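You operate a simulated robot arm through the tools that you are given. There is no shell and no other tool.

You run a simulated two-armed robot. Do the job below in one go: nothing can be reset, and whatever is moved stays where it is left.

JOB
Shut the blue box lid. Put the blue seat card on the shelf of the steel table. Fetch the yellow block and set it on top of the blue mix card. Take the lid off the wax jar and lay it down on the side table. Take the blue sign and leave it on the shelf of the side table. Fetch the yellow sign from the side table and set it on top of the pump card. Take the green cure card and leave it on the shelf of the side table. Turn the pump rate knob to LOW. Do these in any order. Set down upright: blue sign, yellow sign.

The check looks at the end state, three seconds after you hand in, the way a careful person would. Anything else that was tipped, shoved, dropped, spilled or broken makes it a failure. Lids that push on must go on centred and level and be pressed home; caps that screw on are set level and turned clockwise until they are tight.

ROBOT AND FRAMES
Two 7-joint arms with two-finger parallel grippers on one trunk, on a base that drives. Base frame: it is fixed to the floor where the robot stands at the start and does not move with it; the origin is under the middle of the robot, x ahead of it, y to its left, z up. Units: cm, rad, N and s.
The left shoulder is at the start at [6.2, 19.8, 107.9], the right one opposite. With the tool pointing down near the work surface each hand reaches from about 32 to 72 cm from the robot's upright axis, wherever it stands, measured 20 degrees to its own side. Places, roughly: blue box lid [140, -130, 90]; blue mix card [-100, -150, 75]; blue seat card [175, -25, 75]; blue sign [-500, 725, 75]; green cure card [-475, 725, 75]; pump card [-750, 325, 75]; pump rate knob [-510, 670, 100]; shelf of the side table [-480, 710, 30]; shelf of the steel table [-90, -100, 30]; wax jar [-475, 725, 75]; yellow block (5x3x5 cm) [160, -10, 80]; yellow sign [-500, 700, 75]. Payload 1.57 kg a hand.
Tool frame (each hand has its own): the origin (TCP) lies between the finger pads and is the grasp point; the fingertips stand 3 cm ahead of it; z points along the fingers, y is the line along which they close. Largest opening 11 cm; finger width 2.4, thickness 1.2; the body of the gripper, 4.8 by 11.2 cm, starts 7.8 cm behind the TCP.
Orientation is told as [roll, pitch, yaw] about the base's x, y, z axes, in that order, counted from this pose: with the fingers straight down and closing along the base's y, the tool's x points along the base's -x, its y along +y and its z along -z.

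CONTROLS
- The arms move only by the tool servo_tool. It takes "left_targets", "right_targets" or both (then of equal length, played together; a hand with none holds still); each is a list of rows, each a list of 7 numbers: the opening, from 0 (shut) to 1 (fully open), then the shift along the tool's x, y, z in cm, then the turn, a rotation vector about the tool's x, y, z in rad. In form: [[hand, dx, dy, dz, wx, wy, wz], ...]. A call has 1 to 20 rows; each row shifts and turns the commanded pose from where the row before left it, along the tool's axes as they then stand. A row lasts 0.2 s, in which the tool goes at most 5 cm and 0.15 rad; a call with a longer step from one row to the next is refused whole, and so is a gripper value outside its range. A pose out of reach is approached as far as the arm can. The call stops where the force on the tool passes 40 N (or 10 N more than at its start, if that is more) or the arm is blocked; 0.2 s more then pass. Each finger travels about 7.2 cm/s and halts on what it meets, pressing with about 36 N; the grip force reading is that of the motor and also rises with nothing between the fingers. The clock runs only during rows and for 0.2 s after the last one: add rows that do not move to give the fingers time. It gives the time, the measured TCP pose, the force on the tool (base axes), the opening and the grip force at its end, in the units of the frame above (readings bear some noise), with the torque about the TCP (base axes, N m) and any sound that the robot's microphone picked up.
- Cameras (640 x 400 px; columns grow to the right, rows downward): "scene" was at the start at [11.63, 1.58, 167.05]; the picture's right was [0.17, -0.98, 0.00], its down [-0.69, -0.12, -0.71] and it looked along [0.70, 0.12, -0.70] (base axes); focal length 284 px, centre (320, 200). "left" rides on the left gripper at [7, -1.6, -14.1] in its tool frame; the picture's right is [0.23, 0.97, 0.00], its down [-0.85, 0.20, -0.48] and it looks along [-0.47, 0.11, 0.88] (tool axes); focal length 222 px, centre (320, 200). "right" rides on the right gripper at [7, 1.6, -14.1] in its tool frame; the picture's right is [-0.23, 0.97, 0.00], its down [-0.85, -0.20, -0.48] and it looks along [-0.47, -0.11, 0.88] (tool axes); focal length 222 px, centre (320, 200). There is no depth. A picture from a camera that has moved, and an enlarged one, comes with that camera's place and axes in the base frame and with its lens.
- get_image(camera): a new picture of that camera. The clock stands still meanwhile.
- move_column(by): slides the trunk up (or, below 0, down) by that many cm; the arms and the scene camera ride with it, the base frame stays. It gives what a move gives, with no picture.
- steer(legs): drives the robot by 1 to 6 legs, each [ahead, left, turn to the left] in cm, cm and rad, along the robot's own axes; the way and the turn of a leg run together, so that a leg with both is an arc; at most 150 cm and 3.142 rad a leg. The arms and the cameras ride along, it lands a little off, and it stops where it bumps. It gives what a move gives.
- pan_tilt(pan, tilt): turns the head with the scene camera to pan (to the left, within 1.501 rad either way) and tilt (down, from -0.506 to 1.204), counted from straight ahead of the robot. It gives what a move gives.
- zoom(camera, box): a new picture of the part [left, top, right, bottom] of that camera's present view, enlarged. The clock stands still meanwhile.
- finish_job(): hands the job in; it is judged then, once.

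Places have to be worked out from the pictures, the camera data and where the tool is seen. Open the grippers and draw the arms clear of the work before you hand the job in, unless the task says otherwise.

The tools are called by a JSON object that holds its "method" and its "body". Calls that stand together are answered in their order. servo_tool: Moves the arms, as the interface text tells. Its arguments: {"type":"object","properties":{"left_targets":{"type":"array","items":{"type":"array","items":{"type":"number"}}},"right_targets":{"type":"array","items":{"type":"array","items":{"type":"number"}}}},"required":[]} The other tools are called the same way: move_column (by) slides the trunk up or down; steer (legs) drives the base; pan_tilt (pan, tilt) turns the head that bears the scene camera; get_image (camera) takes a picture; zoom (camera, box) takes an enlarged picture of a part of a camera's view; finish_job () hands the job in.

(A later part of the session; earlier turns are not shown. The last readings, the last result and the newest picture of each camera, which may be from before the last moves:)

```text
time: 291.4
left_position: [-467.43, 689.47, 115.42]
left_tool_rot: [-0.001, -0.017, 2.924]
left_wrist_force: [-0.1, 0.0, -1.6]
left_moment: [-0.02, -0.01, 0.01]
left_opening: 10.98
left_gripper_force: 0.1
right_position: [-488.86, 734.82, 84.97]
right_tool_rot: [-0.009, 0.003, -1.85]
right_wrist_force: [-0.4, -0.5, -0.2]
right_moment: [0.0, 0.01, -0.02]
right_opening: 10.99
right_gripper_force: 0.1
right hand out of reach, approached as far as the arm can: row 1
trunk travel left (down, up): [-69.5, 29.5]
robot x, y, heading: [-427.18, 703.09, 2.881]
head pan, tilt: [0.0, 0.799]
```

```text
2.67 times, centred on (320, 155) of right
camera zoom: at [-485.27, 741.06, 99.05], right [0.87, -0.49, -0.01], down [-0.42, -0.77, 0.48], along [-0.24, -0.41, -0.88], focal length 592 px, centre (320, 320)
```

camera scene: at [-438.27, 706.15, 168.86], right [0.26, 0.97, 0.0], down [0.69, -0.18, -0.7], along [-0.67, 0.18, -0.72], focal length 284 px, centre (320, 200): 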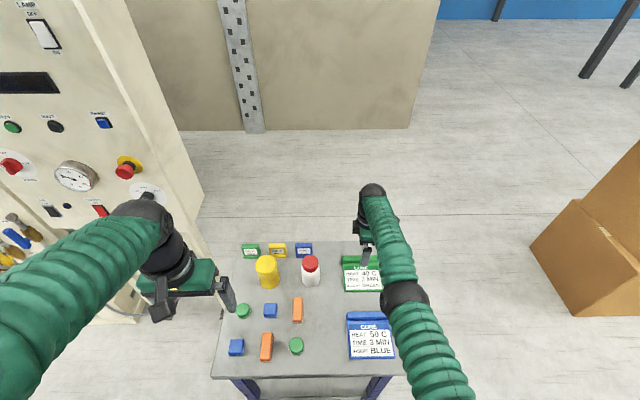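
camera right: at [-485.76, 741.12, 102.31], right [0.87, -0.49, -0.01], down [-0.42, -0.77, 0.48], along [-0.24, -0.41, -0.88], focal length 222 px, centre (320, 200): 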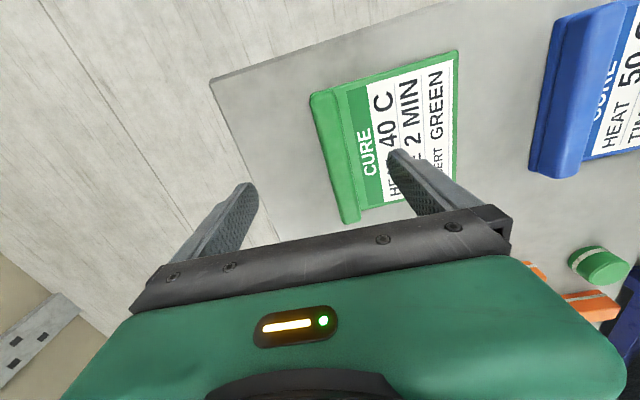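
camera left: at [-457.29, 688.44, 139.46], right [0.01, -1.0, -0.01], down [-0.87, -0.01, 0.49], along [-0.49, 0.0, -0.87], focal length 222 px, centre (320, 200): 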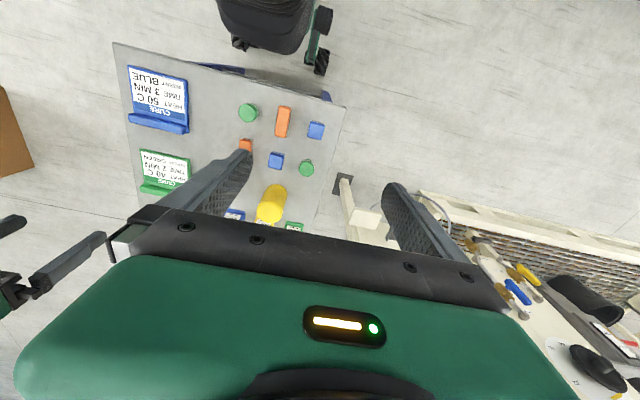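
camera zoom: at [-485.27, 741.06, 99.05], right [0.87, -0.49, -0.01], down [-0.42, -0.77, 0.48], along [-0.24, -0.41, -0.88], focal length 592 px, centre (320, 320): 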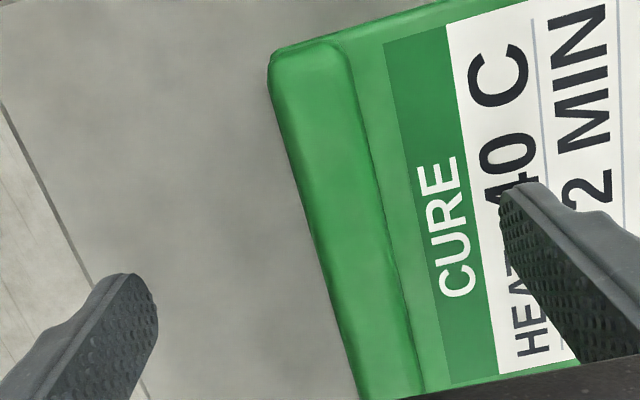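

The quarter-turn in this direction is at a wrist limit here. I rise and turn the hand the other way (−90°), which worked well before.

{"method": "servo_tool", "body": {"right_targets": [[1, 0, 0, -5, 0, 0, 0], [1, 0, 0, -5, 0, 0, 0], [1, 0, 0, -5, 0, 0, 0], [1, 0, 0, 0, 0, 0, 0.149], [1, 0, 0, 0, 0, 0, 0.149], [1, 0, 0, 0, 0, 0, 0.149], [1, 0, 0, 0, 0, 0, 0.149], [1, 0, 0, 0, 0, 0, 0.149], [1, 0, 0, 0, 0, 0, 0.149], [1, 0, 0, 0, 0, 0, 0.149], [1, 0, 0, 0, 0, 0, 0.149], [1, 0, 0, 0, 0, 0, 0.149], [1, 0, 0, 0, 0, 0, 0.149], [1, 0, 0, 0, 0, 0, 0.149], [1, 0, 0, 0, 0, 0, 0.149], [1, 0, 0, 0, 0, 0, 0.149], [1, 0, 0, 0, 0, 0, 0.149], [1, 0, 0, 0, 0, 0, 0.149], [1, 0, 0, 0, 0, 0, 0.149], [1, 0, 0, 0, 0, 0, 0.149]]}}

{"method": "servo_tool", "body": {"right_targets": [[1, 0, 0, 0, 0, 0, 0.149], [1, 0, 0, 0, 0, 0, 0.149], [1, 0, 0, 0, 0, 0, 0.149], [1, 0, 0, 0, 0, 0, 0.149], [1, 0, 0, 0, 0, 0, 0], [1, 0, 0, 0, 0, 0, 0]]}}

{"method": "get_image", "body": {"camera": "right"}}

{"method": "get_image", "body": {"camera": "scene"}}

```text
time: 295.6
left_position: [-467.55, 689.46, 115.58]
left_tool_rot: [-0.001, -0.016, 2.923]
left_wrist_force: [-0.8, 0.4, 0.0]
left_moment: [0.06, -0.01, 0.0]
left_opening: 10.99
left_gripper_force: 0.0
right_position: [-489.56, 734.69, 99.78]
right_tool_rot: [0.006, -0.005, 1.893]
right_wrist_force: [-0.2, -0.1, -0.2]
right_moment: [0.02, 0.0, -0.01]
right_opening: 10.99
right_gripper_force: 0.1
right hand out of reach, approached as far as the arm can: row 1
trunk travel left (down, up): [-69.5, 29.5]
robot x, y, heading: [-427.29, 703.07, 2.881]
head pan, tilt: [0.0, 0.799]
```

```text
time: 296.9
left_position: [-467.58, 689.47, 115.54]
left_tool_rot: [0.001, -0.017, 2.922]
left_wrist_force: [0.4, -0.1, 0.8]
left_moment: [0.0, 0.01, -0.02]
left_opening: 11.01
left_gripper_force: 0.0
right_position: [-489.56, 734.86, 99.91]
right_tool_rot: [0.01, -0.004, 1.299]
right_wrist_force: [1.2, 0.8, -0.4]
right_moment: [-0.03, -0.02, 0.01]
right_opening: 10.99
right_gripper_force: 0.1
trunk travel left (down, up): [-69.5, 29.5]
robot x, y, heading: [-426.89, 702.95, 2.881]
head pan, tilt: [0.0, 0.799]
```

```text
taken
camera right: at [-492.97, 728.58, 114.0], right [-0.88, 0.48, 0.01], down [0.42, 0.77, 0.48], along [0.22, 0.42, -0.88], focal length 222 px, centre (320, 200)
```

right: 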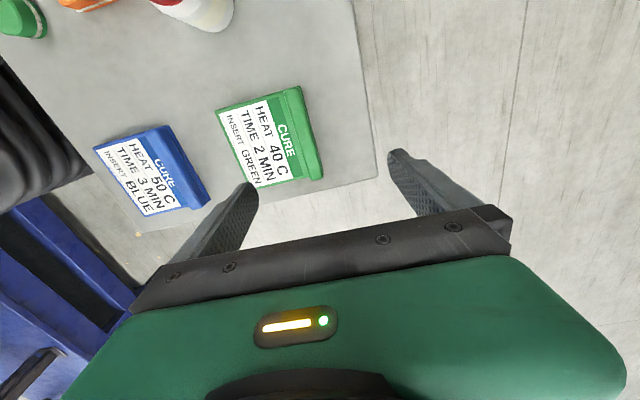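

```text
taken
camera scene: at [-438.27, 706.15, 168.86], right [0.26, 0.97, 0.0], down [0.69, -0.18, -0.7], along [-0.67, 0.18, -0.72], focal length 284 px, centre (320, 200)
```

scene: 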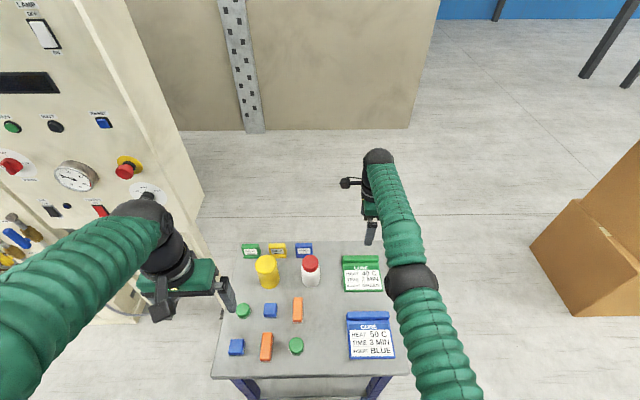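

{"method": "servo_tool", "body": {"right_targets": [[1, 0.8, -2.3, 0, 0, 0, 0.01], [1, 0, 0, 4, 0, 0, 0], [1, 0, 0, 4, 0, 0, 0], [1, 0, 0, 4, 0, 0, 0], [1, 0, 0, 0, 0, 0, 0], [1, 0, 0, 0, 0, 0, 0]]}}

{"method": "get_image", "body": {"camera": "right"}}

{"method": "zoom", "body": {"camera": "scene", "box": [310, 220, 410, 310]}}

```text
time: 298.4
left_position: [-467.53, 689.6, 115.41]
left_tool_rot: [0.0, -0.019, 2.922]
left_wrist_force: [0.2, 0.5, -0.4]
left_moment: [-0.01, -0.02, -0.04]
left_opening: 11.01
left_gripper_force: 0.2
right_position: [-489.7, 733.94, 87.83]
right_tool_rot: [0.01, -0.001, 1.291]
right_wrist_force: [-0.6, 0.3, 0.6]
right_moment: [0.0, 0.0, -0.01]
right_opening: 11.01
right_gripper_force: 0.1
right hand out of reach, approached as far as the arm can: row 1
trunk travel left (down, up): [-69.5, 29.5]
robot x, y, heading: [-427.59, 703.43, 2.879]
head pan, tilt: [0.0, 0.799]
```

```text
taken
camera right: at [-493.17, 727.72, 101.92], right [-0.87, 0.49, 0.01], down [0.43, 0.76, 0.48], along [0.22, 0.42, -0.88], focal length 222 px, centre (320, 200)
```

right: 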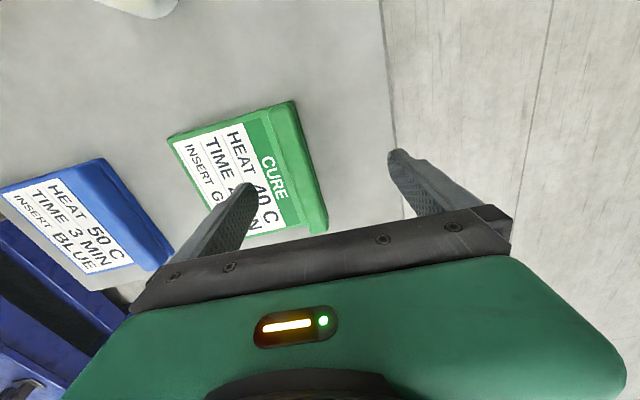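

```text
4.44 times, centred on (360, 265) of scene
camera zoom: at [-438.28, 706.16, 168.85], right [0.26, 0.97, 0.0], down [0.69, -0.18, -0.7], along [-0.67, 0.18, -0.72], focal length 1262 px, centre (142, -89)
```

zoom: 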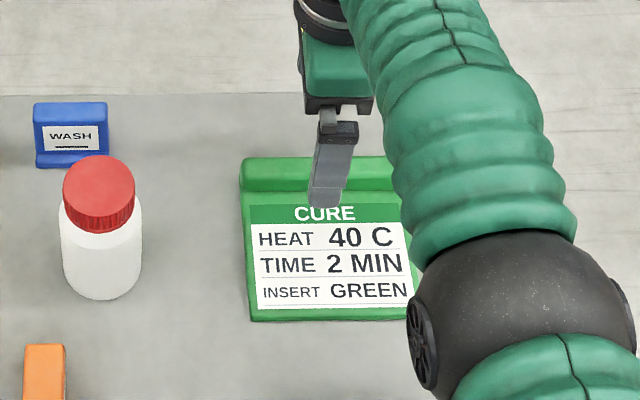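

The arm looks fully stretched (singular), so small inward moves stall. I lift and pull back with larger steps to bend the elbow again.

{"method": "servo_tool", "body": {"right_targets": [[1, 0, 0, -4, 0, 0, 0], [1, 0, -3, -4, 0, 0, 0], [1, 0, -4, 0, 0, 0, 0], [1, 0, -4, 0, 0, 0, 0], [1, 0, 0, 0, 0, 0, 0], [1, 0, 0, 0, 0, 0, 0]]}}

{"method": "get_image", "body": {"camera": "scene"}}

```text
time: 299.8
left_position: [-467.59, 689.5, 115.49]
left_tool_rot: [0.0, -0.017, 2.921]
left_wrist_force: [-0.5, -0.3, 0.8]
left_moment: [-0.02, 0.0, 0.03]
left_opening: 10.99
left_gripper_force: 0.1
right_position: [-478.9, 731.1, 95.75]
right_tool_rot: [0.01, -0.002, 1.292]
right_wrist_force: [0.8, 0.8, 0.6]
right_moment: [0.03, 0.01, -0.02]
right_opening: 11.01
right_gripper_force: 0.1
trunk travel left (down, up): [-69.5, 29.5]
robot x, y, heading: [-427.61, 703.01, 2.878]
head pan, tilt: [0.0, 0.799]
```

```text
taken
camera scene: at [-438.29, 706.15, 168.85], right [0.26, 0.97, 0.0], down [0.69, -0.18, -0.7], along [-0.67, 0.18, -0.72], focal length 284 px, centre (320, 200)
```

scene: 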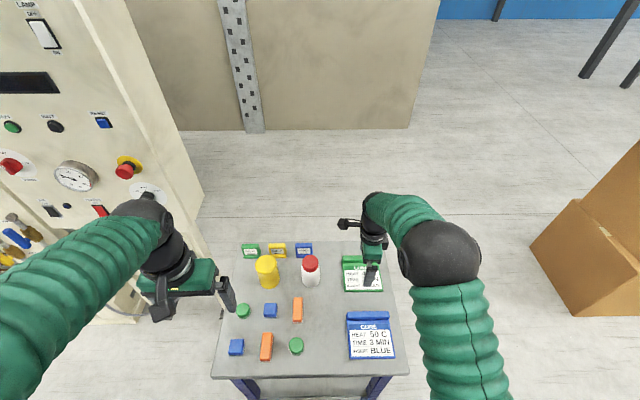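

The elbow is bent again. I go forward 8.9 cm over the ridge and down.

{"method": "servo_tool", "body": {"right_targets": [[1, 0, 4.5, 0, 0, 0, 0], [1, 0, 4.4, 0, 0, 0, 0], [1, 0, 0, 4, 0, 0, 0], [1, 0, 0, 4, 0, 0, 0], [1, 0, 0, 0, 0, 0, 0], [1, 0, 0, 0, 0, 0, 0]]}}

{"method": "zoom", "body": {"camera": "right", "box": [200, 80, 440, 230]}}

```text
time: 301.1
left_position: [-467.38, 689.38, 115.53]
left_tool_rot: [-0.001, -0.019, 2.922]
left_wrist_force: [0.2, 0.0, -0.2]
left_moment: [0.03, 0.02, 0.0]
left_opening: 10.98
left_gripper_force: 0.1
right_position: [-487.51, 733.75, 88.36]
right_tool_rot: [0.01, -0.001, 1.291]
right_wrist_force: [-0.3, -0.2, 0.1]
right_moment: [0.0, -0.01, 0.02]
right_opening: 10.99
right_gripper_force: 0.2
trunk travel left (down, up): [-69.5, 29.5]
robot x, y, heading: [-427.53, 703.17, 2.881]
head pan, tilt: [0.0, 0.799]
```

```text
2.67 times, centred on (320, 155) of right
camera zoom: at [-490.97, 727.58, 102.42], right [-0.87, 0.49, 0.01], down [0.43, 0.76, 0.48], along [0.22, 0.42, -0.88], focal length 592 px, centre (320, 320)
```

zoom: 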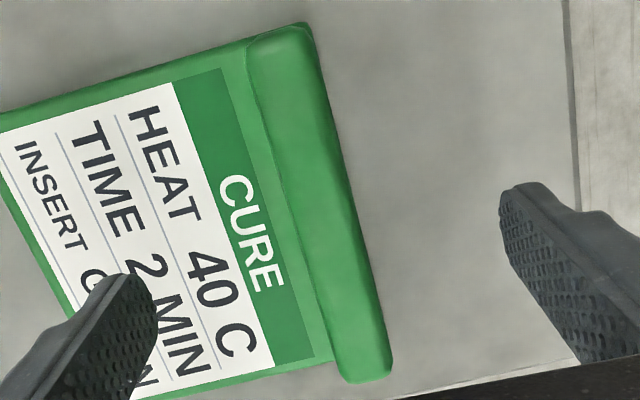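

{"method": "servo_tool", "body": {"right_targets": [[1, 1.0, 0, 1.5, 0, 0, 0], [1, 0, 0, 1.6, 0, 0, 0], [1, 0, 0, 0.5, 0, 0, 0], [1, 0, 0, 0, 0, 0, 0]]}}

{"method": "servo_tool", "body": {"right_targets": [[1, 0, 0, 0.3, 0, 0, 0], [1, 0, 0, 0, 0, 0, 0]]}}

{"method": "zoom", "body": {"camera": "right", "box": [200, 80, 440, 230]}}

```text
time: 302.1
left_position: [-467.53, 689.42, 115.52]
left_tool_rot: [-0.003, -0.017, 2.92]
left_wrist_force: [-1.1, -0.5, 0.7]
left_moment: [0.0, -0.06, 0.02]
left_opening: 11.01
left_gripper_force: 0.1
right_position: [-488.0, 732.46, 84.4]
right_tool_rot: [0.011, -0.001, 1.291]
right_wrist_force: [-0.2, 0.5, -0.3]
right_moment: [-0.05, -0.02, 0.04]
right_opening: 11.02
right_gripper_force: 0.1
trunk travel left (down, up): [-69.5, 29.5]
robot x, y, heading: [-427.34, 703.28, 2.879]
head pan, tilt: [0.0, 0.799]
```

```text
time: 302.8
left_position: [-467.56, 689.42, 115.45]
left_tool_rot: [-0.003, -0.018, 2.922]
left_wrist_force: [-0.3, -1.3, 0.2]
left_moment: [-0.03, 0.04, 0.01]
left_opening: 10.98
left_gripper_force: 0.1
right_position: [-488.03, 732.43, 84.06]
right_tool_rot: [0.011, -0.003, 1.292]
right_wrist_force: [-0.3, -0.2, 0.3]
right_moment: [0.0, -0.01, 0.04]
right_opening: 11.01
right_gripper_force: 0.0
trunk travel left (down, up): [-69.5, 29.5]
robot x, y, heading: [-427.36, 703.22, 2.883]
head pan, tilt: [0.0, 0.799]
```

```text
2.67 times, centred on (320, 155) of right
camera zoom: at [-491.41, 726.19, 98.24], right [-0.87, 0.49, 0.01], down [0.43, 0.76, 0.48], along [0.22, 0.42, -0.88], focal length 592 px, centre (320, 320)
```

zoom: 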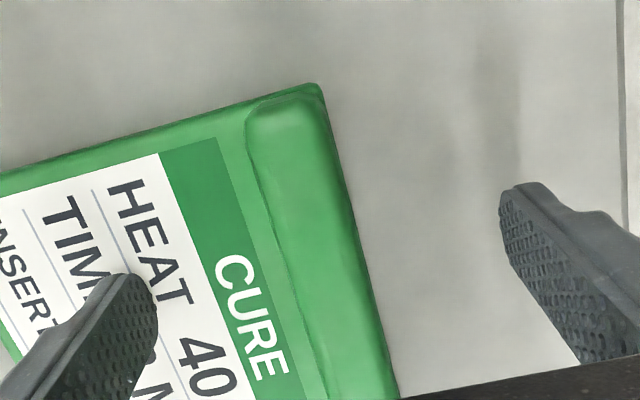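

{"method": "servo_tool", "body": {"right_targets": [[0.05, 0, 0, 0, 0, 0, 0], [0.05, 0, 0, 0, 0, 0, 0], [0.05, 0, 0, 0, 0, 0, 0], [0.05, 0, 0, 0, 0, 0, 0], [0.05, 0, 0, 0, 0, 0, 0], [0.05, 0, 0, 0, 0, 0, 0]]}}

{"method": "servo_tool", "body": {"right_targets": [[0.05, 0, 0, -1, 0, 0, 0], [0.05, 0, 0, -2, 0, 0, 0], [0.05, 0, 0, -3, 0, 0, 0], [0.05, 0, 0, -4, 0, 0, 0], [0.05, 0, 0, -4, 0, 0, 0], [0.05, 0, 0, 0, 0, 0, 0]]}}

{"method": "get_image", "body": {"camera": "right"}}

{"method": "get_image", "body": {"camera": "scene"}}

```text
time: 304.1
left_position: [-467.51, 689.43, 115.51]
left_tool_rot: [-0.002, -0.018, 2.923]
left_wrist_force: [-0.1, -0.3, 0.6]
left_moment: [-0.04, 0.0, 0.0]
left_opening: 11.01
left_gripper_force: 0.0
right_position: [-488.04, 732.45, 84.17]
right_tool_rot: [0.011, -0.002, 1.292]
right_wrist_force: [-0.4, 0.3, 1.6]
right_moment: [-0.05, -0.28, 0.07]
right_opening: 2.17
right_gripper_force: 34.1
trunk travel left (down, up): [-69.5, 29.5]
robot x, y, heading: [-427.33, 703.07, 2.883]
head pan, tilt: [0.0, 0.799]
```

```text
time: 305.6
left_position: [-467.56, 689.48, 115.53]
left_tool_rot: [-0.001, -0.018, 2.921]
left_wrist_force: [0.5, 0.6, 0.0]
left_moment: [-0.05, -0.01, -0.02]
left_opening: 10.99
left_gripper_force: 0.0
right_position: [-487.82, 732.42, 97.86]
right_tool_rot: [0.007, 0.0, 1.291]
right_wrist_force: [0.4, -0.5, -1.2]
right_moment: [-0.02, 0.04, 0.01]
right_opening: 2.1
right_gripper_force: 34.8
trunk travel left (down, up): [-69.5, 29.5]
robot x, y, heading: [-427.38, 703.26, 2.885]
head pan, tilt: [0.0, 0.799]
```

```text
taken
camera right: at [-491.33, 726.1, 111.97], right [-0.87, 0.49, 0.01], down [0.43, 0.76, 0.48], along [0.23, 0.42, -0.88], focal length 222 px, centre (320, 200)
```

right: 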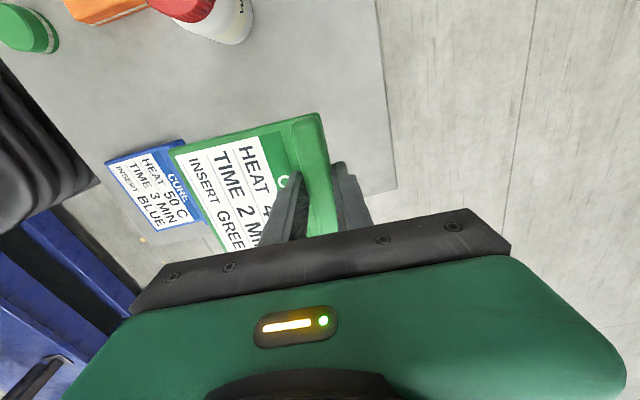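

```text
taken
camera scene: at [-438.35, 706.15, 168.85], right [0.26, 0.97, 0.0], down [0.69, -0.18, -0.7], along [-0.67, 0.18, -0.72], focal length 284 px, centre (320, 200)
```

scene: 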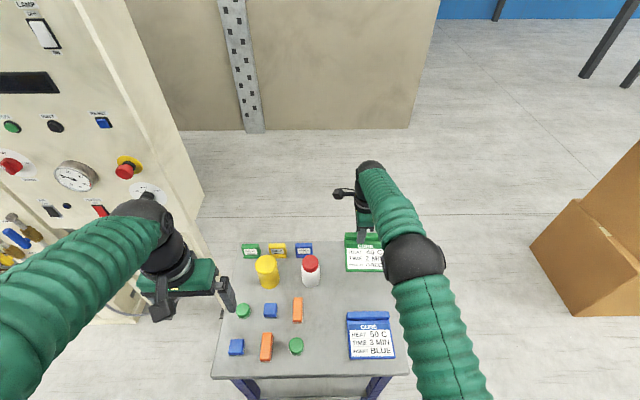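

The green card is held. Before reaching for the signs I check how close the base is to the table legs.

{"method": "servo_tool", "body": {"right_targets": [[0.05, 0, -3, -3, 0, 0, 0], [0.05, 0, -4, -3, 0, 0, 0], [0.05, 0, -4, -3, 0, 0, 0], [0.05, 0, -4, -3, 0, 0, 0], [0.05, 0, 0, 0, 0, 0, 0]]}}

{"method": "pan_tilt", "body": {"pan": 0.0, "tilt": 1.2}}

{"method": "get_image", "body": {"camera": "scene"}}

{"method": "get_image", "body": {"camera": "left"}}

```text
time: 306.8
left_position: [-467.62, 689.55, 115.44]
left_tool_rot: [-0.001, -0.018, 2.921]
left_wrist_force: [0.0, -0.2, 0.3]
left_moment: [-0.01, -0.01, 0.0]
left_opening: 10.98
left_gripper_force: 0.0
right_position: [-473.4, 728.09, 109.85]
right_tool_rot: [0.008, -0.003, 1.291]
right_wrist_force: [0.3, -0.8, -1.2]
right_moment: [0.01, 0.03, -0.01]
right_opening: 2.11
right_gripper_force: 34.5
trunk travel left (down, up): [-69.5, 29.5]
robot x, y, heading: [-427.31, 703.03, 2.882]
head pan, tilt: [0.0, 0.799]
```

```text
time: 307.6
left_position: [-467.56, 689.52, 115.59]
left_tool_rot: [0.001, -0.018, 2.92]
left_wrist_force: [0.0, -0.4, 0.4]
left_moment: [0.0, 0.02, 0.04]
left_opening: 10.97
left_gripper_force: 0.1
right_position: [-473.41, 728.14, 109.91]
right_tool_rot: [0.01, -0.001, 1.291]
right_wrist_force: [0.0, -0.3, -1.0]
right_moment: [0.03, 0.06, -0.02]
right_opening: 2.11
right_gripper_force: 34.3
trunk travel left (down, up): [-69.5, 29.5]
robot x, y, heading: [-427.2, 703.3, 2.885]
head pan, tilt: [0.0, 1.201]
```

```text
taken
camera scene: at [-435.82, 705.48, 166.1], right [0.26, 0.97, 0.0], down [0.9, -0.24, -0.36], along [-0.35, 0.09, -0.93], focal length 284 px, centre (320, 200)
```

scene: 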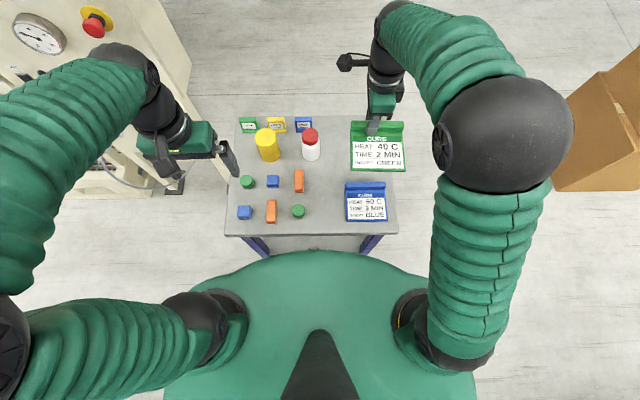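

```text
taken
camera left: at [-460.11, 689.37, 129.52], right [0.01, -1.0, 0.0], down [-0.87, -0.01, 0.49], along [-0.49, 0.0, -0.87], focal length 222 px, centre (320, 200)
```

left: 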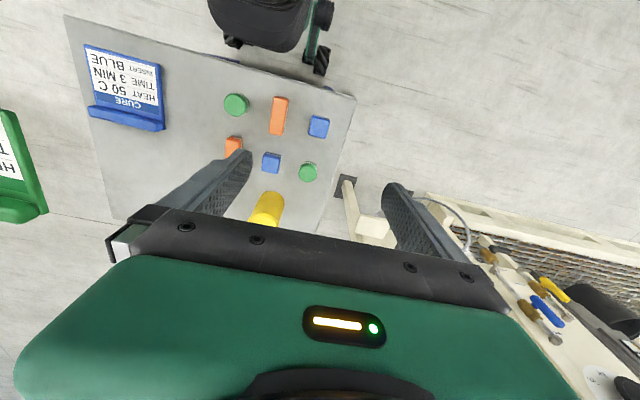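

The right hand with the card shifts right for room. The left hand, opened to 7.7 cm and pitched slightly forward, goes above the blue WASH sign.

{"method": "servo_tool", "body": {"left_targets": [[0.7, -3.9, -2.16, 0, 0, 0, 0.036], [0.7, -3.9, -2.16, 0, 0, 0, 0], [0.7, -3.9, -2.16, 0, 0, 0, 0], [0.7, -3.9, -2.16, 0, 0, 0, 0], [0.7, -3.9, -2.16, 0, 0, 0, 0], [0.7, -3.9, -2.16, 0, 0, 0, 0], [0.7, -3.0, -2.16, 0, 0, 0, 0], [0.7, -3.0, -2.16, 0, 0, 0, 0], [0.7, 0, 0, 0, 0, -0.08, 0], [0.7, 0, 0, 0, 0, -0.04, 0], [0.7, 0, 0, 0, 0, 0, 0], [0.7, 0, 0, 0, 0, 0, 0]], "right_targets": [[0.05, -4, 0, 0, 0, 0, 0], [0.05, -4, 0, 0, 0, 0, 0], [0.05, 0, 0, 0, 0, 0, 0], [0.05, 0, 0, 0, 0, 0, 0], [0.05, 0, 0, 0, 0, 0, 0], [0.05, 0, 0, 0, 0, 0, 0], [0.05, 0, 0, 0, 0, 0, 0], [0.05, 0, 0, 0, 0, 0, 0], [0.05, 0, 0, 0, 0, 0, 0], [0.05, 0, 0, 0, 0, 0, 0], [0.05, 0, 0, 0, 0, 0, 0], [0.05, 0, 0, 0, 0, 0, 0]]}}

{"method": "get_image", "body": {"camera": "left"}}

{"method": "pan_tilt", "body": {"pan": 0.0, "tilt": 0.9}}

{"method": "get_image", "body": {"camera": "scene"}}

```text
time: 310.2
left_position: [-490.7, 713.41, 115.93]
left_tool_rot: [0.003, -0.138, 2.886]
left_wrist_force: [0.2, 0.0, 0.8]
left_moment: [0.0, 0.03, -0.04]
left_opening: 7.73
left_gripper_force: 0.2
left hand out of reach, approached as far as the arm can: row 8
right_position: [-470.92, 736.09, 109.92]
right_tool_rot: [0.012, 0.001, 1.292]
right_wrist_force: [0.8, -0.6, -0.7]
right_moment: [-0.01, 0.08, 0.01]
right_opening: 2.13
right_gripper_force: 34.4
trunk travel left (down, up): [-69.5, 29.5]
robot x, y, heading: [-427.29, 703.01, 2.881]
head pan, tilt: [0.0, 1.201]
```

```text
taken
camera left: at [-481.71, 712.58, 128.85], right [-0.03, -1.0, -0.03], down [-0.81, 0.01, 0.59], along [-0.59, 0.04, -0.81], focal length 222 px, centre (320, 200)
```

left: 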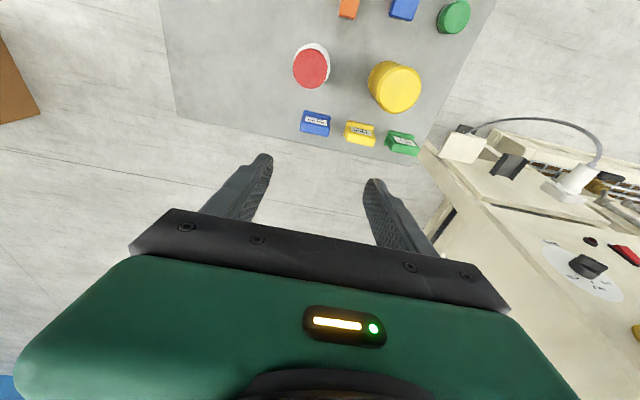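

```text
time: 311.0
left_position: [-490.83, 713.37, 115.9]
left_tool_rot: [0.0, -0.137, 2.886]
left_wrist_force: [0.4, 0.8, -0.1]
left_moment: [0.01, 0.0, 0.0]
left_opening: 7.69
left_gripper_force: 0.0
right_position: [-471.02, 736.07, 109.93]
right_tool_rot: [0.009, 0.0, 1.292]
right_wrist_force: [0.4, 0.2, -0.8]
right_moment: [-0.03, 0.04, -0.02]
right_opening: 2.12
right_gripper_force: 34.3
trunk travel left (down, up): [-69.5, 29.5]
robot x, y, heading: [-427.28, 703.21, 2.88]
head pan, tilt: [0.0, 0.901]
```

```text
taken
camera scene: at [-437.75, 706.15, 168.06], right [0.26, 0.97, 0.0], down [0.76, -0.2, -0.62], along [-0.6, 0.16, -0.79], focal length 284 px, centre (320, 200)
```

scene: 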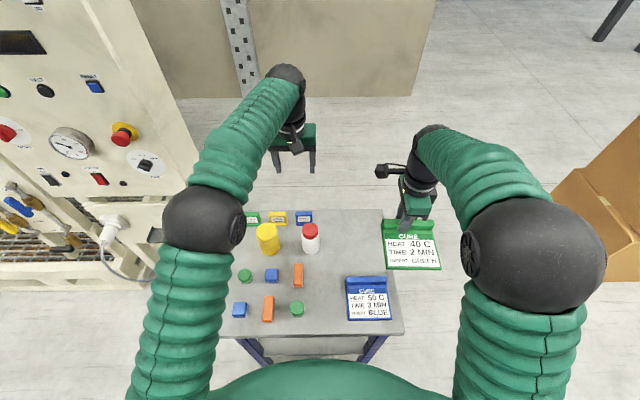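

The sign works out at (-495.5, 715). Moving along the tilted tool axis leads right to it; I descend 22 cm first.

{"method": "servo_tool", "body": {"left_targets": [[0.7, 0, -0.25, 4.4, 0, 0, 0], [0.7, 0, 0, 4.4, 0, 0, 0], [0.7, 0, 0, 4.4, 0, 0, 0], [0.7, 0, 0, 4.4, 0, 0, 0], [0.7, 0, 0, 4.4, 0, 0, 0], [0.7, 0, 0, 0, 0, 0, 0], [0.7, 0, 0, 0, 0, 0, 0]]}}

{"method": "get_image", "body": {"camera": "left"}}

{"method": "zoom", "body": {"camera": "scene", "box": [225, 170, 345, 260]}}

```text
time: 312.6
left_position: [-493.43, 714.4, 93.78]
left_tool_rot: [0.001, -0.138, 2.886]
left_wrist_force: [0.3, 0.3, 0.2]
left_moment: [0.0, -0.01, 0.0]
left_opening: 7.71
left_gripper_force: 0.1
right_position: [-471.04, 736.08, 109.94]
right_tool_rot: [0.012, -0.001, 1.292]
right_wrist_force: [-0.8, 0.4, -0.7]
right_moment: [-0.01, 0.04, -0.01]
right_opening: 2.11
right_gripper_force: 34.0
trunk travel left (down, up): [-69.5, 29.5]
robot x, y, heading: [-427.36, 703.36, 2.88]
head pan, tilt: [0.0, 0.901]
```

```text
taken
camera left: at [-484.5, 713.68, 106.84], right [-0.03, -1.0, -0.03], down [-0.81, 0.01, 0.59], along [-0.59, 0.04, -0.81], focal length 222 px, centre (320, 200)
```

left: 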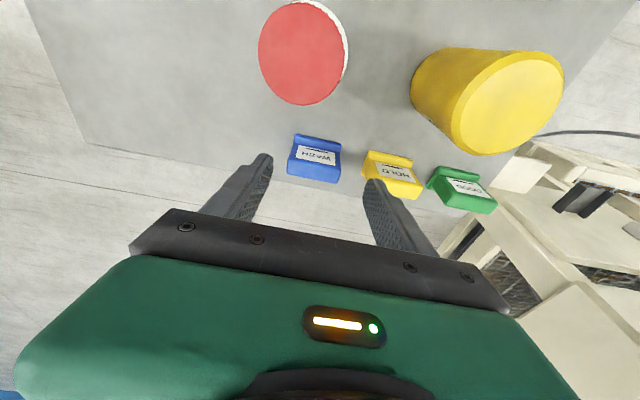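

```text
4.44 times, centred on (285, 215) of scene
camera zoom: at [-437.8, 706.17, 168.06], right [0.26, 0.97, 0.0], down [0.76, -0.2, -0.62], along [-0.6, 0.16, -0.79], focal length 1262 px, centre (476, 133)
```

zoom: 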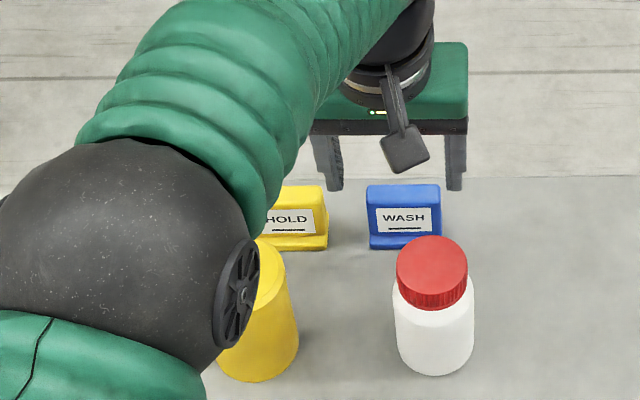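

{"method": "servo_tool", "body": {"left_targets": [[0.7, -1.2, -0.35, 2, 0, 0, 0], [0.7, 0, 0, 3, 0, 0, 0], [0.7, 0, 0, 2.5, 0, 0, 0], [0.7, 0, 0, 0, 0, 0, 0], [0.7, 0, 0, 0, 0, 0, 0]]}}

{"method": "zoom", "body": {"camera": "left", "box": [220, 90, 460, 240]}}

{"method": "zoom", "body": {"camera": "scene", "box": [265, 190, 345, 250]}}

```text
time: 313.8
left_position: [-495.64, 715.09, 86.5]
left_tool_rot: [0.003, -0.139, 2.885]
left_wrist_force: [-0.8, 0.8, -0.2]
left_moment: [-0.02, 0.0, -0.01]
left_opening: 7.71
left_gripper_force: 0.0
right_position: [-471.09, 736.08, 109.85]
right_tool_rot: [0.01, 0.0, 1.292]
right_wrist_force: [-0.2, 0.5, -1.0]
right_moment: [-0.01, 0.06, -0.02]
right_opening: 2.12
right_gripper_force: 34.3
trunk travel left (down, up): [-69.5, 29.5]
robot x, y, heading: [-427.29, 703.11, 2.875]
head pan, tilt: [0.0, 0.901]
```

```text
2.67 times, centred on (340, 165) of left
camera zoom: at [-486.58, 714.37, 99.58], right [-0.03, -1.0, -0.03], down [-0.81, 0.01, 0.59], along [-0.59, 0.04, -0.81], focal length 592 px, centre (267, 293)
```

zoom: 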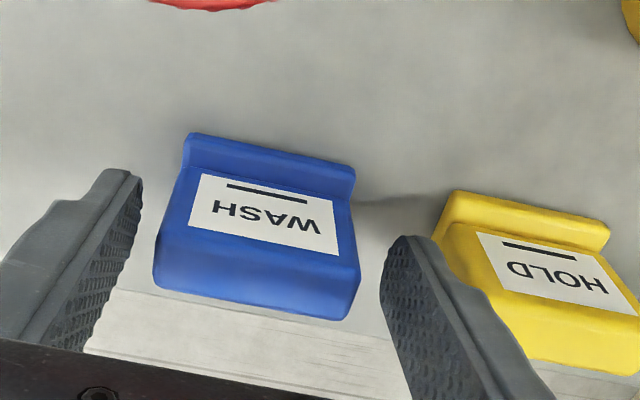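

```text
6.67 times, centred on (305, 220) of scene
camera zoom: at [-437.84, 706.18, 168.06], right [0.26, 0.97, 0.0], down [0.76, -0.2, -0.62], along [-0.6, 0.16, -0.79], focal length 1893 px, centre (420, 67)
```

zoom: 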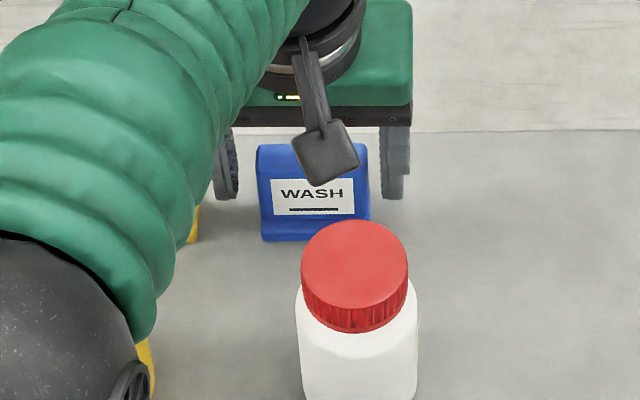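

{"method": "servo_tool", "body": {"left_targets": [[0.7, 0, 0, 1.0, 0, 0, 0], [0.7, 0, 0, 0.8, 0, 0, 0], [0.7, 0, 0, 0, 0, 0, 0], [0.3, 0, 0, 0, 0, 0, 0], [0.3, 0, 0, 0, 0, 0, 0], [0.3, 0, 0, 0, 0, 0, 0], [0.3, 0, 0, 0, 0, 0, 0]]}}

{"method": "zoom", "body": {"camera": "left", "box": [220, 90, 460, 240]}}

{"method": "zoom", "body": {"camera": "scene", "box": [265, 190, 345, 250]}}

```text
time: 315.4
left_position: [-495.96, 715.19, 84.8]
left_tool_rot: [0.0, -0.138, 2.885]
left_wrist_force: [-0.1, 0.3, 0.3]
left_moment: [0.04, -0.02, -0.01]
left_opening: 5.91
left_gripper_force: 36.7
right_position: [-470.94, 736.05, 109.88]
right_tool_rot: [0.01, -0.001, 1.291]
right_wrist_force: [0.0, -0.7, -1.5]
right_moment: [0.0, 0.02, -0.03]
right_opening: 2.11
right_gripper_force: 34.4
trunk travel left (down, up): [-69.5, 29.5]
robot x, y, heading: [-427.34, 703.12, 2.883]
head pan, tilt: [0.0, 0.901]
```

```text
2.67 times, centred on (340, 165) of left
camera zoom: at [-486.97, 714.45, 97.76], right [-0.03, -1.0, -0.03], down [-0.81, 0.01, 0.59], along [-0.59, 0.04, -0.81], focal length 592 px, centre (267, 293)
```

zoom: 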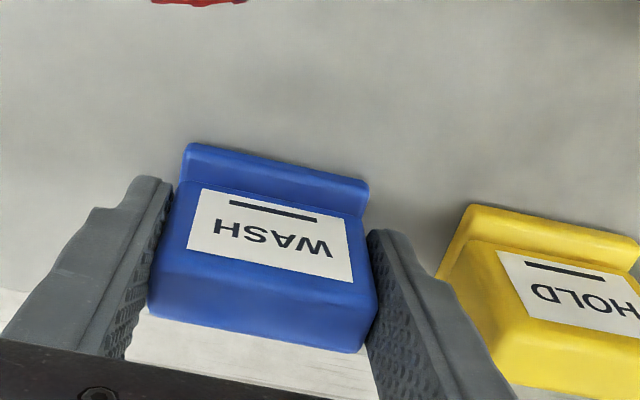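

```text
6.67 times, centred on (305, 220) of scene
camera zoom: at [-437.82, 706.17, 168.06], right [0.26, 0.97, 0.0], down [0.76, -0.2, -0.62], along [-0.6, 0.16, -0.79], focal length 1893 px, centre (420, 67)
```

zoom: 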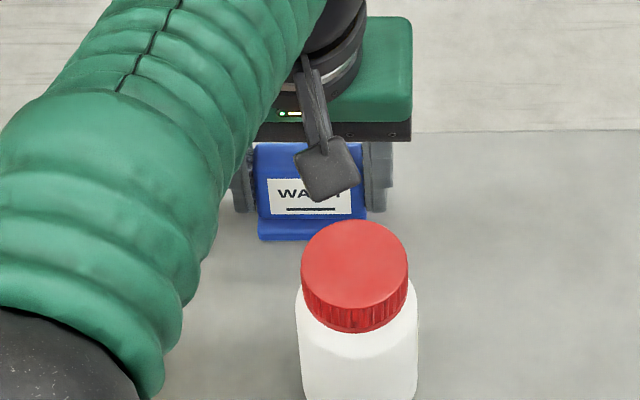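

The sign is held at 5.9 cm width. I lift it along the tool axis.

{"method": "servo_tool", "body": {"left_targets": [[0.3, -0.14, 0, -1, 0, 0, 0], [0.3, -0.28, 0, -2, 0, 0, 0], [0.3, 0, 0, -4, 0, 0, 0], [0.3, 0, 0, -4, 0, 0, 0], [0.3, 0, 0, -4, 0, 0, 0], [0.3, 0, 0, -4, 0, 0, 0], [0.3, 0, 0, -4, 0, 0, 0], [0.3, 0, 0, 0, 0, 0, 0]]}}

{"method": "get_image", "body": {"camera": "left"}}

{"method": "get_image", "body": {"camera": "scene"}}

```text
time: 317.2
left_position: [-493.45, 714.33, 107.78]
left_tool_rot: [0.0, -0.136, 2.885]
left_wrist_force: [0.5, -0.4, -0.4]
left_moment: [-0.03, 0.0, -0.02]
left_opening: 5.91
left_gripper_force: 36.1
right_position: [-471.09, 736.07, 109.84]
right_tool_rot: [0.01, 0.0, 1.293]
right_wrist_force: [0.0, 0.5, -0.9]
right_moment: [-0.02, 0.02, -0.01]
right_opening: 2.11
right_gripper_force: 34.0
trunk travel left (down, up): [-69.5, 29.5]
robot x, y, heading: [-427.27, 703.4, 2.879]
head pan, tilt: [0.0, 0.901]
```

```text
taken
camera left: at [-484.41, 713.7, 120.84], right [-0.03, -1.0, -0.03], down [-0.81, 0.01, 0.59], along [-0.59, 0.04, -0.81], focal length 222 px, centre (320, 200)
```

left: 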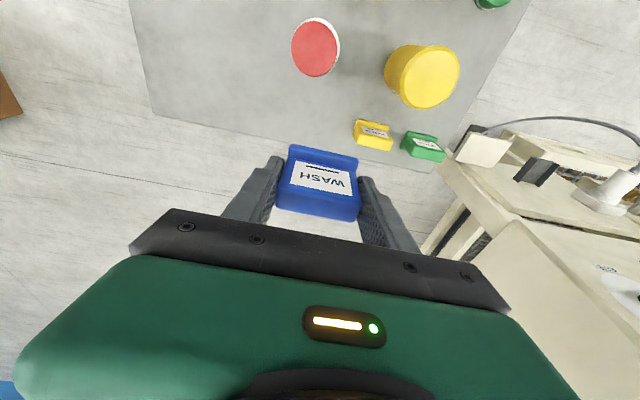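

```text
taken
camera scene: at [-437.88, 706.18, 168.05], right [0.26, 0.97, 0.0], down [0.76, -0.2, -0.62], along [-0.6, 0.16, -0.79], focal length 284 px, centre (320, 200)
```

scene: 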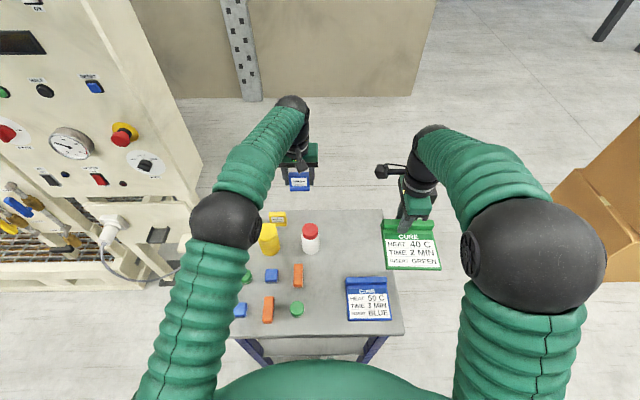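

Both the card and the blue sign are in hand. I back off, shift left, and draw both hands in before lowering the trunk to the shelf.

{"method": "steer", "body": {"legs": [[-18, 0, 0.004], [0, 13.5, 0]]}}

{"method": "servo_tool", "body": {"left_targets": [[0.3, 3.84, 1.5, -0.53, 0, 0, 0], [0.3, 3.84, 1.5, -0.53, 0, 0, 0], [0.3, 3.84, 1.5, -0.53, 0, 0, 0], [0.3, 3.84, 1.5, -0.53, 0, 0, 0], [0.3, 3.84, 1.5, -0.53, 0, 0, 0], [0.3, 3.84, 1.5, -0.53, 0, 0, 0], [0.3, 3.84, 1.5, -0.53, 0, 0, 0], [0.3, 3.2, 1.5, -0.44, 0, 0, 0], [0.3, 0, 0, 0, 0, 0, 0]], "right_targets": [[0.05, 1, -3, 0, 0, 0, 0], [0.05, 1, -3, 0, 0, 0, 0], [0.05, 1, -3, 0, 0, 0, 0], [0.05, 1, -2.5, 0, 0, 0, 0], [0.05, 0.6, 0, 0, 0, 0, 0], [0.05, 0, 0, 0, 0, 0, 0], [0.05, 0, 0, 0, 0, 0, 0], [0.05, 0, 0, 0, 0, 0, 0], [0.05, 0, 0, 0, 0, 0, 0]]}}

{"method": "get_image", "body": {"camera": "scene"}}

```text
time: 319.6
left_position: [-478.6, 698.18, 107.87]
left_tool_rot: [0.017, -0.139, 2.894]
left_wrist_force: [0.4, 1.4, -0.5]
left_moment: [-0.16, 0.03, 0.0]
left_opening: 5.9
left_gripper_force: 35.8
right_position: [-456.47, 720.03, 109.49]
right_tool_rot: [0.013, 0.013, 1.3]
right_wrist_force: [0.5, 1.8, -0.3]
right_moment: [-0.11, 0.03, 0.02]
right_opening: 2.09
right_gripper_force: 34.0
trunk travel left (down, up): [-69.5, 29.5]
robot x, y, heading: [-412.94, 685.78, 2.899]
head pan, tilt: [0.0, 0.901]
```

```text
time: 321.6
left_position: [-452.5, 676.09, 107.64]
left_tool_rot: [-0.012, -0.137, 2.897]
left_wrist_force: [-1.6, -0.4, 0.1]
left_moment: [0.07, -0.03, -0.01]
left_opening: 5.91
left_gripper_force: 36.3
right_position: [-447.52, 709.43, 110.02]
right_tool_rot: [0.011, -0.013, 1.302]
right_wrist_force: [0.7, -0.1, -0.7]
right_moment: [0.03, 0.03, 0.04]
right_opening: 2.12
right_gripper_force: 34.3
trunk travel left (down, up): [-69.5, 29.5]
robot x, y, heading: [-413.18, 686.0, 2.897]
head pan, tilt: [0.0, 0.901]
```

```text
taken
camera scene: at [-423.72, 687.4, 168.06], right [0.24, 0.97, 0.01], down [0.76, -0.19, -0.62], along [-0.6, 0.16, -0.79], focal length 284 px, centre (320, 200)
```

scene: 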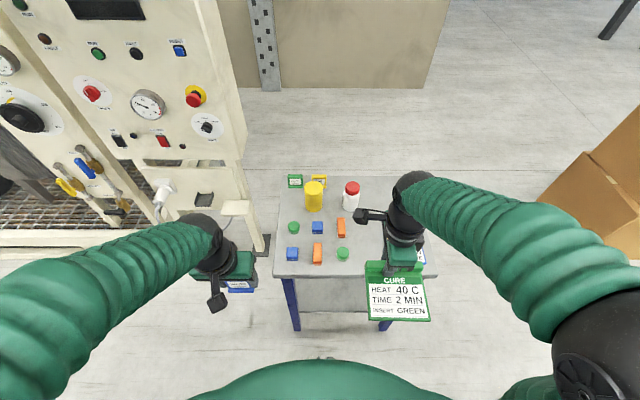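

{"method": "move_column", "body": {"by": -35}}

{"method": "get_image", "body": {"camera": "scene"}}

{"method": "move_column", "body": {"by": -30}}

{"method": "get_image", "body": {"camera": "scene"}}

{"method": "get_image", "body": {"camera": "right"}}

{"method": "get_image", "body": {"camera": "left"}}

```text
time: 325.1
left_position: [-452.24, 676.89, 72.81]
left_tool_rot: [-0.005, -0.139, 2.896]
left_wrist_force: [0.2, 0.7, 0.9]
left_moment: [0.0, 0.0, 0.0]
left_opening: 5.89
left_gripper_force: 36.3
right_position: [-447.2, 710.3, 74.94]
right_tool_rot: [0.013, -0.005, 1.301]
right_wrist_force: [0.7, 0.2, -1.1]
right_moment: [-0.02, 0.06, 0.01]
right_opening: 2.12
right_gripper_force: 35.0
trunk travel left (down, up): [-34.5, 64.5]
robot x, y, heading: [-412.92, 685.79, 2.894]
head pan, tilt: [0.0, 0.901]
```

```text
taken
camera scene: at [-423.25, 688.56, 133.08], right [0.24, 0.97, 0.0], down [0.76, -0.19, -0.62], along [-0.6, 0.15, -0.78], focal length 284 px, centre (320, 200)
```

scene: 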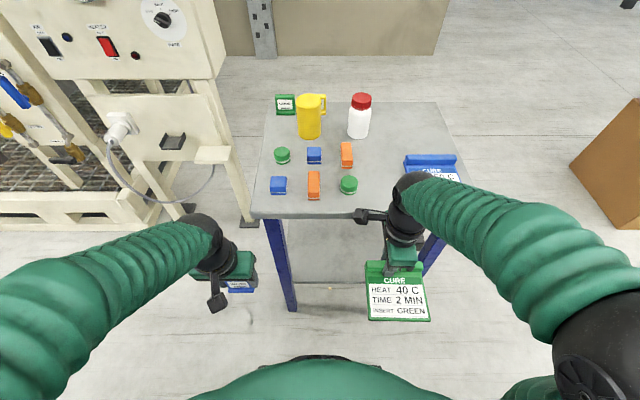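

```text
time: 328.1
left_position: [-452.21, 676.86, 42.68]
left_tool_rot: [-0.006, -0.138, 2.896]
left_wrist_force: [-0.4, -0.1, -0.3]
left_moment: [0.0, 0.0, 0.04]
left_opening: 5.92
left_gripper_force: 35.9
right_position: [-447.02, 710.28, 44.89]
right_tool_rot: [0.012, -0.005, 1.299]
right_wrist_force: [0.5, -0.3, -1.1]
right_moment: [-0.02, 0.05, 0.03]
right_opening: 2.11
right_gripper_force: 34.6
trunk travel left (down, up): [-4.5, 94.5]
robot x, y, heading: [-412.72, 685.57, 2.896]
head pan, tilt: [0.0, 0.901]
```

```text
taken
camera scene: at [-423.21, 688.56, 103.08], right [0.24, 0.97, 0.0], down [0.76, -0.19, -0.62], along [-0.6, 0.15, -0.78], focal length 284 px, centre (320, 200)
```

scene: 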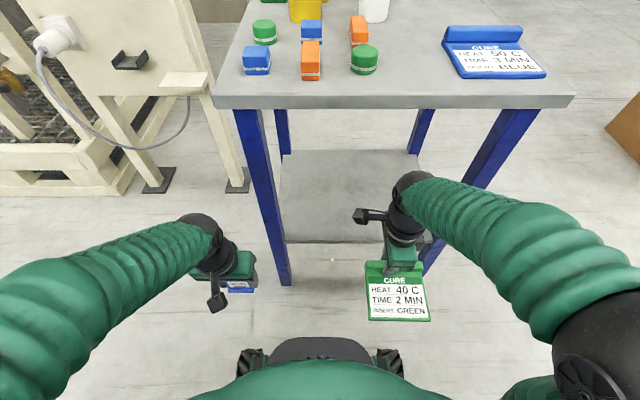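

```text
taken
camera right: at [-450.51, 703.87, 59.0], right [-0.88, 0.48, 0.01], down [0.43, 0.77, 0.48], along [0.22, 0.43, -0.88], focal length 222 px, centre (320, 200)
```

right: 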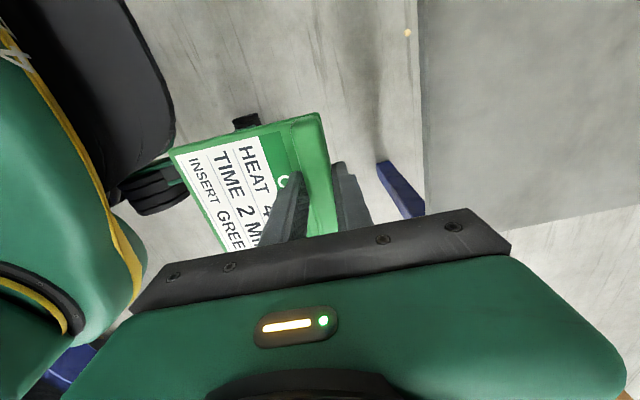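

```text
taken
camera left: at [-443.18, 676.13, 55.81], right [-0.02, -1.0, -0.04], down [-0.81, -0.01, 0.59], along [-0.59, 0.04, -0.81], focal length 222 px, centre (320, 200)
```

left: 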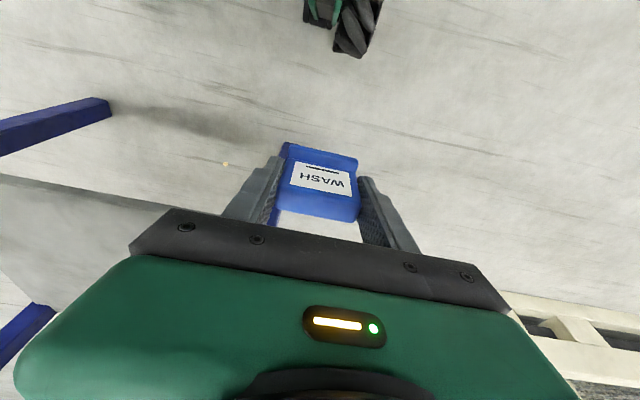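

The shelf is empty and clear. I lower the right hand a little and move the card forward under the top.

{"method": "servo_tool", "body": {"right_targets": [[0.05, 0, 0, 3.5, 0, 0, 0], [0.05, 0, 4.2, 0, 0, 0, 0], [0.05, 0, 4.2, 0, 0, 0, 0], [0.05, 0, 4.2, 0, 0, 0, 0], [0.05, 0, 0, 0, 0, 0, 0]]}}

{"method": "get_image", "body": {"camera": "scene"}}

{"method": "get_image", "body": {"camera": "right"}}

```text
time: 329.2
left_position: [-452.17, 677.02, 42.82]
left_tool_rot: [-0.006, -0.14, 2.896]
left_wrist_force: [0.3, -0.2, 0.5]
left_moment: [-0.01, 0.0, 0.02]
left_opening: 5.89
left_gripper_force: 35.8
right_position: [-459.74, 713.73, 41.42]
right_tool_rot: [0.011, -0.006, 1.299]
right_wrist_force: [-0.4, 0.2, -0.5]
right_moment: [-0.04, 0.03, -0.01]
right_opening: 2.1
right_gripper_force: 34.6
trunk travel left (down, up): [-4.5, 94.5]
robot x, y, heading: [-412.85, 685.92, 2.898]
head pan, tilt: [0.0, 0.901]
```

```text
taken
camera scene: at [-423.28, 688.57, 103.07], right [0.24, 0.97, 0.0], down [0.76, -0.19, -0.62], along [-0.6, 0.15, -0.79], focal length 284 px, centre (320, 200)
```

scene: 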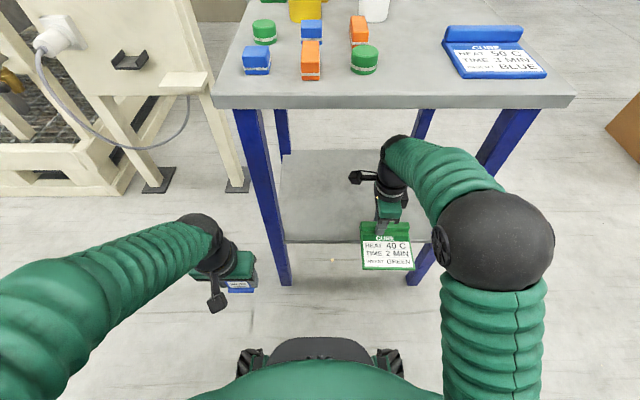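

```text
taken
camera right: at [-463.0, 707.36, 55.53], right [-0.88, 0.48, 0.01], down [0.43, 0.77, 0.48], along [0.22, 0.43, -0.88], focal length 222 px, centre (320, 200)
```

right: 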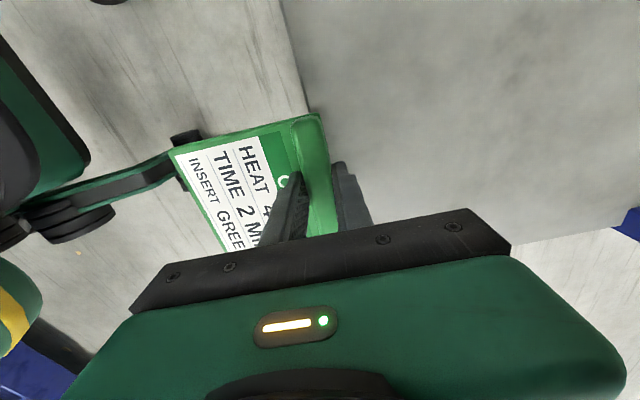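

Clear so far. I continue forward, edging 3 cm left to keep the elbow off the right leg.

{"method": "servo_tool", "body": {"right_targets": [[0.05, 1.5, 3.8, 0, 0, 0, 0], [0.05, 1.5, 3.8, 0, 0, 0, 0], [0.05, 0, 0, 0, 0, 0, 0]]}}

{"method": "get_image", "body": {"camera": "scene"}}

{"method": "get_image", "body": {"camera": "right"}}

```text
time: 330.1
left_position: [-452.14, 676.86, 42.66]
left_tool_rot: [-0.004, -0.139, 2.895]
left_wrist_force: [-0.2, -0.6, -0.4]
left_moment: [0.01, -0.01, -0.03]
left_opening: 5.9
left_gripper_force: 36.0
right_position: [-467.75, 712.83, 41.55]
right_tool_rot: [0.012, -0.005, 1.301]
right_wrist_force: [-0.6, 0.1, -0.5]
right_moment: [0.0, -0.01, 0.01]
right_opening: 2.13
right_gripper_force: 34.3
trunk travel left (down, up): [-4.5, 94.5]
robot x, y, heading: [-413.03, 685.92, 2.902]
head pan, tilt: [0.0, 0.901]
```

```text
taken
camera scene: at [-423.3, 688.57, 103.07], right [0.24, 0.97, 0.0], down [0.76, -0.19, -0.62], along [-0.6, 0.15, -0.79], focal length 284 px, centre (320, 200)
```

scene: 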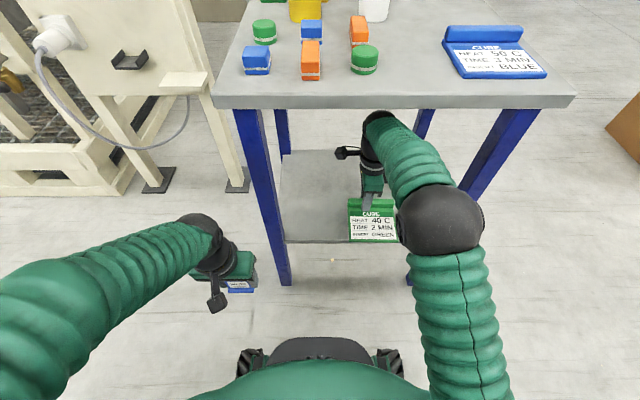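

```text
taken
camera right: at [-471.18, 706.48, 55.67], right [-0.88, 0.48, 0.01], down [0.43, 0.77, 0.48], along [0.22, 0.43, -0.88], focal length 222 px, centre (320, 200)
```

right: 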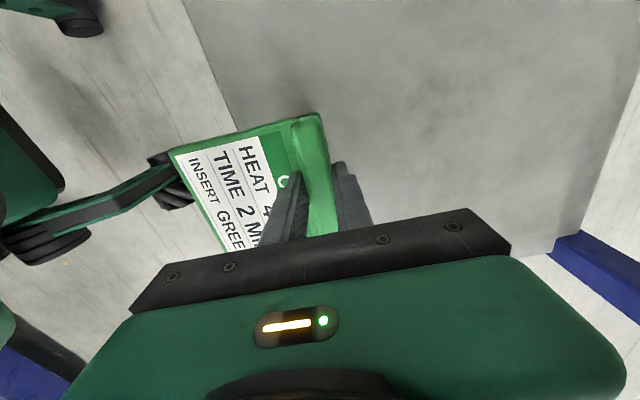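

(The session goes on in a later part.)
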